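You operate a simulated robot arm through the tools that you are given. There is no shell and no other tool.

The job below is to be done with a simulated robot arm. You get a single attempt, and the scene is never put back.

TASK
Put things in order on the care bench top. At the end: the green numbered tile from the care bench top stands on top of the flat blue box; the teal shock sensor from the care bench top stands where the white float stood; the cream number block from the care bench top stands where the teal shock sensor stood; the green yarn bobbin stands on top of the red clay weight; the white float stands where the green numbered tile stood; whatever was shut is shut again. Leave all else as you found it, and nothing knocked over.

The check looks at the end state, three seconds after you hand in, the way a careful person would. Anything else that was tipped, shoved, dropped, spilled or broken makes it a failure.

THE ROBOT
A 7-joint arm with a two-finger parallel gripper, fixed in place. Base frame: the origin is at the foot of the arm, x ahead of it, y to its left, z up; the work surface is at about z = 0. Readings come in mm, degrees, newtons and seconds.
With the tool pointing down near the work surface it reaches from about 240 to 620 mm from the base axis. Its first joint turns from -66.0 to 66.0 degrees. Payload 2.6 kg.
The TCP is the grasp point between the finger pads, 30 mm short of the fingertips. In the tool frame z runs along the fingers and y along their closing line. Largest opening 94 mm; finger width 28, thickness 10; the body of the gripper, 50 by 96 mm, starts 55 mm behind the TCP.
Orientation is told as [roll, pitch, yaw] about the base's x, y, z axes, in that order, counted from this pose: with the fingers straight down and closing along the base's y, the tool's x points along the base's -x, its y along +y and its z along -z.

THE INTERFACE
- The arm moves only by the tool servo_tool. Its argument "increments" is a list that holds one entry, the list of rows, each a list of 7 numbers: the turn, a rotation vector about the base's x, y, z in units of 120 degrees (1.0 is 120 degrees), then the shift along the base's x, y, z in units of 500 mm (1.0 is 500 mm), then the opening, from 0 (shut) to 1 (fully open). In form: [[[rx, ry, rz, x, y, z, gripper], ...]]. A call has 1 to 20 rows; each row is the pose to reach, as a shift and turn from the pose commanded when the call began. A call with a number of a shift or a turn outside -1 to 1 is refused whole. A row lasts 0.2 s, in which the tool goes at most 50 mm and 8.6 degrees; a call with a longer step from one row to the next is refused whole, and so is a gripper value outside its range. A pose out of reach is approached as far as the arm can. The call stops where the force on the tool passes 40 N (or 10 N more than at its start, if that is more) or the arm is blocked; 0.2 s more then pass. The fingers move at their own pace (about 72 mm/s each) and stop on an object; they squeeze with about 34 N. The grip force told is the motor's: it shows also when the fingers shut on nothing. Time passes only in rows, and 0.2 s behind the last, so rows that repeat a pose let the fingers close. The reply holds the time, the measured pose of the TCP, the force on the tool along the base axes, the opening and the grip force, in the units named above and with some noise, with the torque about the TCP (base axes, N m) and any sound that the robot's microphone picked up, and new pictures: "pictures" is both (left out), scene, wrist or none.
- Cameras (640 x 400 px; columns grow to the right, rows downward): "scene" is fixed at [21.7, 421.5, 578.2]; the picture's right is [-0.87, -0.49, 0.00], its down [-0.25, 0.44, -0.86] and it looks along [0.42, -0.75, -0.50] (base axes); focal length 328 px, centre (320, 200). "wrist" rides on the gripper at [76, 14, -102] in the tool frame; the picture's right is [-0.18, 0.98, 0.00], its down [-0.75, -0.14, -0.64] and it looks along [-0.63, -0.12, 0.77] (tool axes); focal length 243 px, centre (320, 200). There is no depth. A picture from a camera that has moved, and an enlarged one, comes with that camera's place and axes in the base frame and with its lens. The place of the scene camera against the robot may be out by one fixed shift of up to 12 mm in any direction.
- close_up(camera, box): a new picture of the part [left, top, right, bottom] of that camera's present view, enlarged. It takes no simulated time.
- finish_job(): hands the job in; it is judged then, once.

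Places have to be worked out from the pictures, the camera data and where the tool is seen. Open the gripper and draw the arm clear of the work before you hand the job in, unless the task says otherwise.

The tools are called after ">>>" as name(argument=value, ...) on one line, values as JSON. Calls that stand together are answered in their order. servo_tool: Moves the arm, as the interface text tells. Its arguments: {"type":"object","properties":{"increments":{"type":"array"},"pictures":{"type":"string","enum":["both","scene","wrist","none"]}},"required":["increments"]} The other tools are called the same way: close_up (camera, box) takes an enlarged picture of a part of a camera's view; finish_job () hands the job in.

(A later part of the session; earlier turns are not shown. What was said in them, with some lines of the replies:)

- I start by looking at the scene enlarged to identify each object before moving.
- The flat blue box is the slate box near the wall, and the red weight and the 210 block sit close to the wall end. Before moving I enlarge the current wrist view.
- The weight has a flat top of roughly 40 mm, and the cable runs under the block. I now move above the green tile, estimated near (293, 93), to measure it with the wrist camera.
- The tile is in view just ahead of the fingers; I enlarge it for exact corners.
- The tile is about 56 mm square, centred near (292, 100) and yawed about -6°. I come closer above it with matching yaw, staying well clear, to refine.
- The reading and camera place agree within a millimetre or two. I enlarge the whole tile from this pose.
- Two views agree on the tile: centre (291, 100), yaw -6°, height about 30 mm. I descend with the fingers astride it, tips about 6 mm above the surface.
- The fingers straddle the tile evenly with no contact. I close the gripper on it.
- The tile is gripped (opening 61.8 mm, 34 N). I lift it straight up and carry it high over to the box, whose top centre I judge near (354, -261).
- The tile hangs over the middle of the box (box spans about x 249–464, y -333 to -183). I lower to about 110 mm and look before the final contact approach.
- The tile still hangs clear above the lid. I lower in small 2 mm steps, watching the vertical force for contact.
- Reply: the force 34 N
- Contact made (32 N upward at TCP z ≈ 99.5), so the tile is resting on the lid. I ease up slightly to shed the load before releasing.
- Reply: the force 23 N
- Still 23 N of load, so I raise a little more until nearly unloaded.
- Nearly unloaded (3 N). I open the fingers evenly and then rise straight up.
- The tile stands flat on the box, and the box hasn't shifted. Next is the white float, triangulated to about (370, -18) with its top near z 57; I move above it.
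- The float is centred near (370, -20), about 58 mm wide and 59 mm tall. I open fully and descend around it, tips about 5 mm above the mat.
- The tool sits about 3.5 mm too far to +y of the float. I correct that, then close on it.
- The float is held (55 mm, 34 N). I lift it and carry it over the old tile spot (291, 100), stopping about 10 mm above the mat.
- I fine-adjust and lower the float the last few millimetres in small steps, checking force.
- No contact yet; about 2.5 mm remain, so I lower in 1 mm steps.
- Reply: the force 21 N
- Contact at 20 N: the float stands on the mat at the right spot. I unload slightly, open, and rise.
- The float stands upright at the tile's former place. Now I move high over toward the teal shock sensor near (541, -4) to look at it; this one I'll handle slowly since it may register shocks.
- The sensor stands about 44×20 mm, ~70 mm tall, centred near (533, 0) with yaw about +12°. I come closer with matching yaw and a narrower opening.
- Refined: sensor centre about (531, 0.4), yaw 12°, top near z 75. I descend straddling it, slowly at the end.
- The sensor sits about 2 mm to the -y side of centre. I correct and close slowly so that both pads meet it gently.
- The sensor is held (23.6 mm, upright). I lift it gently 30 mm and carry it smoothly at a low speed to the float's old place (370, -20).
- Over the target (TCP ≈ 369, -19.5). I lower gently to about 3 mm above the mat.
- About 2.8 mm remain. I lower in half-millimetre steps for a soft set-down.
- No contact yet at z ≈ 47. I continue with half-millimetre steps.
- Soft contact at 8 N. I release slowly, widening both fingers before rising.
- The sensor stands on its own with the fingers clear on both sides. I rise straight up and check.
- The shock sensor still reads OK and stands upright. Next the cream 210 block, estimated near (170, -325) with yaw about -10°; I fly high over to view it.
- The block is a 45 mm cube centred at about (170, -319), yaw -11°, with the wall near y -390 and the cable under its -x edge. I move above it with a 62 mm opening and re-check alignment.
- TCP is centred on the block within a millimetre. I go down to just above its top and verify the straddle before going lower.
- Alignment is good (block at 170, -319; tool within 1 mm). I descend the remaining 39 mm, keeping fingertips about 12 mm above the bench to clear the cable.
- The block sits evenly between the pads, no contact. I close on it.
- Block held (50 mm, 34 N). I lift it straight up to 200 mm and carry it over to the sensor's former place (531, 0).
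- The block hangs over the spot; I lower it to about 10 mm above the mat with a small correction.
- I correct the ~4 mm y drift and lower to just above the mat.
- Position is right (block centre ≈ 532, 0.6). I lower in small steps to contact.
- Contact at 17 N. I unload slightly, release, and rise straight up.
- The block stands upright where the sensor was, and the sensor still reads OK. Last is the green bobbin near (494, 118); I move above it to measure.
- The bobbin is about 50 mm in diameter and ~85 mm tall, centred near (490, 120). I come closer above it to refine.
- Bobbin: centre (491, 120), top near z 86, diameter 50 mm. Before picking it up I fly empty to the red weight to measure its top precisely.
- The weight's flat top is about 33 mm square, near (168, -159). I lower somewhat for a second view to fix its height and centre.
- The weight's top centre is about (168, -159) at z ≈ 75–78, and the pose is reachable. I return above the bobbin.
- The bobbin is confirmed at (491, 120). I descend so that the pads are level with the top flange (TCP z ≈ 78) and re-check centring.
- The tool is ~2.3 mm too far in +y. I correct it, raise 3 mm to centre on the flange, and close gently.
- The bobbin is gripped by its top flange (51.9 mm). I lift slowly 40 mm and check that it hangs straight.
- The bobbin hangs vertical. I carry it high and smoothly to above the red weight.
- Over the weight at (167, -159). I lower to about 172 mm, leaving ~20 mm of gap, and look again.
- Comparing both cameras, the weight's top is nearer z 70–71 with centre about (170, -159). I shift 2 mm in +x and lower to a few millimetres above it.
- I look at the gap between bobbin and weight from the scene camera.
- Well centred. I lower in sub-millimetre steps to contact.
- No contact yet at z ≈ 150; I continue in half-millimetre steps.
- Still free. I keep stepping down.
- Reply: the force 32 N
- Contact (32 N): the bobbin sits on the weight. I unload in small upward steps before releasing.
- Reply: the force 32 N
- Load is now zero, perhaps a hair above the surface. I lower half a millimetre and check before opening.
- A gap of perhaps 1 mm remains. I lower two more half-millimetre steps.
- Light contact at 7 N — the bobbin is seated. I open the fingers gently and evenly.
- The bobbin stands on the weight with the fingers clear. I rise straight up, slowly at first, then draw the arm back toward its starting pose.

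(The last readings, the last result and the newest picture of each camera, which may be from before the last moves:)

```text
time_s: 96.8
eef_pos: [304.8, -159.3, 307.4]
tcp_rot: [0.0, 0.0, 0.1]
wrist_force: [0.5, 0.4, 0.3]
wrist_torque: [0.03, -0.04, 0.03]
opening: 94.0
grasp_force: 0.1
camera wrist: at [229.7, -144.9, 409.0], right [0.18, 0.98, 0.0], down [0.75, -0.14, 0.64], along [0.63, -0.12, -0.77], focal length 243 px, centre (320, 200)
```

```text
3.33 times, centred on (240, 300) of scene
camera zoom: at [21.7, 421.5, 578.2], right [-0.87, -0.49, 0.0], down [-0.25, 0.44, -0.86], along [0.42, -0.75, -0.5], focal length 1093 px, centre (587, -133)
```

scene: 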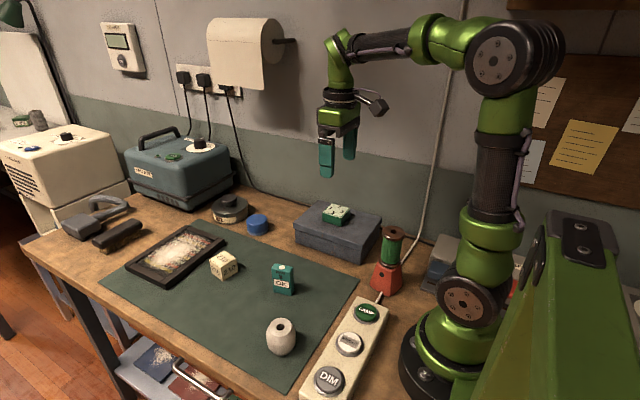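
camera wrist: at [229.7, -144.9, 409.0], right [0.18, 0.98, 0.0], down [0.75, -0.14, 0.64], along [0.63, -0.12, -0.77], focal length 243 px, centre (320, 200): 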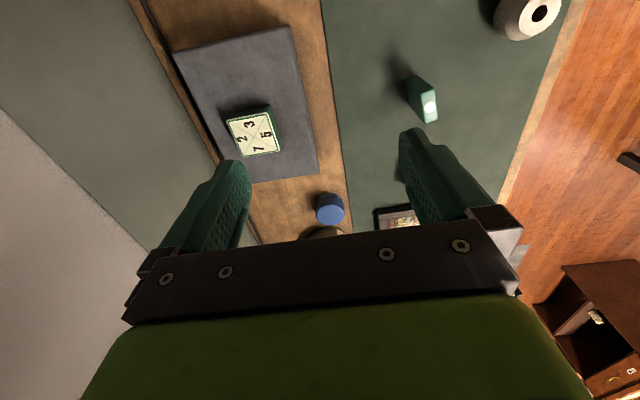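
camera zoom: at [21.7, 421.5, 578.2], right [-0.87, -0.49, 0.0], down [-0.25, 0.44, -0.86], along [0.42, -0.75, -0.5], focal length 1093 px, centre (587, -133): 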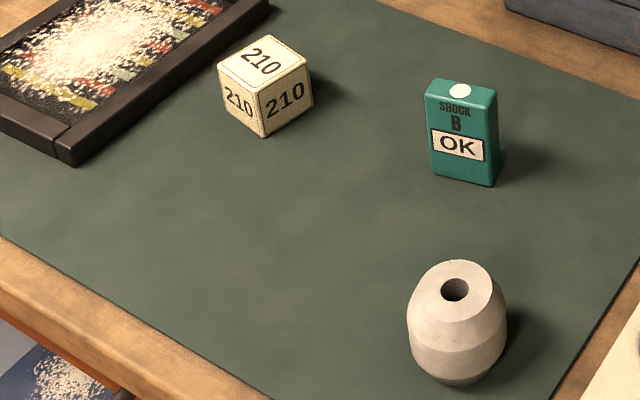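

Everything stands as asked. Before handing in, I check the one other bluish item beside the robot base, to be sure the slate box was the right one, and compare the box lid.

>>> close_up(camera="scene", box=[410, 225, 538, 305])

>>> close_up(camera="scene", box=[280, 190, 400, 265])

>>> close_up(camera="scene", box=[80, 320, 240, 400])

>>> close_up(camera="scene", box=[0, 80, 120, 155])

```text
5.00 times, centred on (474, 265) of scene
camera zoom: at [21.7, 421.5, 578.2], right [-0.87, -0.49, 0.0], down [-0.25, 0.44, -0.86], along [0.42, -0.75, -0.5], focal length 1640 px, centre (-450, -125)
```

zoom: 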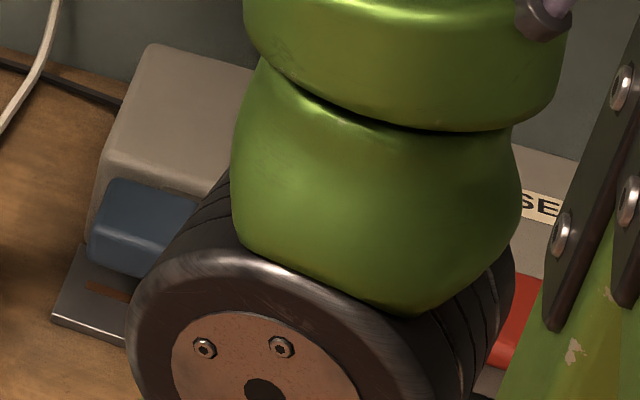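

```text
5.33 times, centred on (340, 228) of scene
camera zoom: at [21.7, 421.5, 578.2], right [-0.87, -0.49, 0.0], down [-0.25, 0.44, -0.86], along [0.42, -0.75, -0.5], focal length 1749 px, centre (213, 53)
```

zoom: 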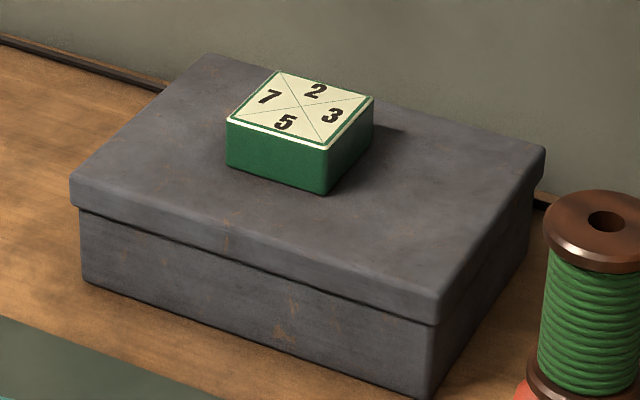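

```text
4.00 times, centred on (160, 360) of scene
camera zoom: at [21.7, 421.5, 578.2], right [-0.87, -0.49, 0.0], down [-0.25, 0.44, -0.86], along [0.42, -0.75, -0.5], focal length 1312 px, centre (960, -440)
```

zoom: 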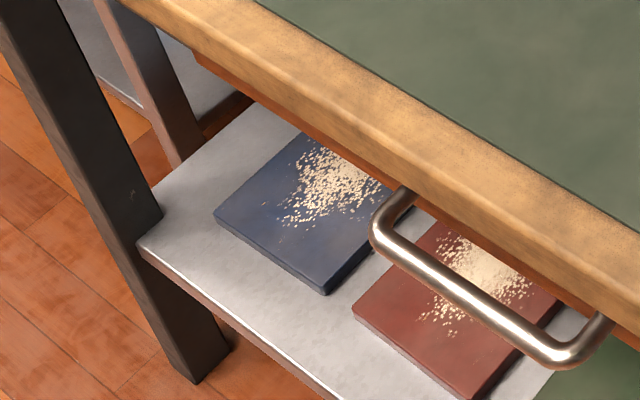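

```text
5.33 times, centred on (60, 118) of scene
camera zoom: at [21.7, 421.5, 578.2], right [-0.87, -0.49, 0.0], down [-0.25, 0.44, -0.86], along [0.42, -0.75, -0.5], focal length 1749 px, centre (1707, 640)
```

zoom: 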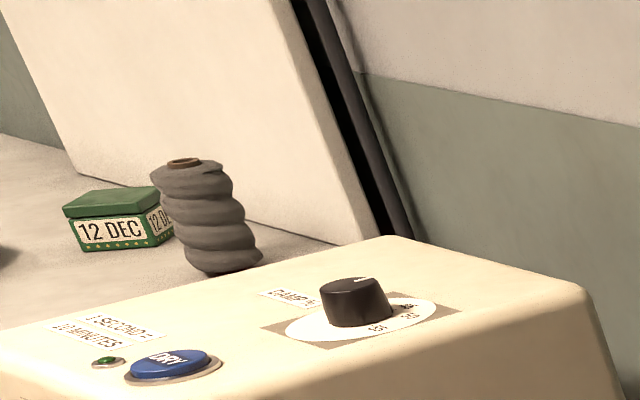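

All five objects are in their places: the tile on the slate-blue box, the float at the tile's spot, the sensor (still reading OK) at the float's spot, the block at the sensor's spot, and the bobbin upright on the red weight. The other blue items are a sealer part and slabs on the under-shelf, so the slate box was the right one. Nothing was opened, and the gripper is open and clear, so I hand in.

>>> finish_job()

```text
The job is handed in.
```

The care bench top is arranged as you asked and the job is handed in. The last pictures, taken just before hand-in, show everything upright.

| Object | Now stands | Notes |
|---|---|---|
| Green numbered tile | On top of the flat blue box | I took the slate-blue box by the wall as the flat blue box |
| White float | Where the green tile stood | Within about 2 mm by the wrist camera |
| Teal shock sensor | Where the white float stood | Its label still reads OK |
| Cream number block | Where the shock sensor stood | Within about 2 mm by the wrist camera |
| Green yarn bobbin | On top of the red clay weight | The weight's flat top is about 33 mm across and the bobbin's base about 50 mm, so the base overhangs slightly |

I opened nothing, so there was nothing to shut again. The pictures show no other item shifted. The gripper is open and the arm is drawn back close to where it started.
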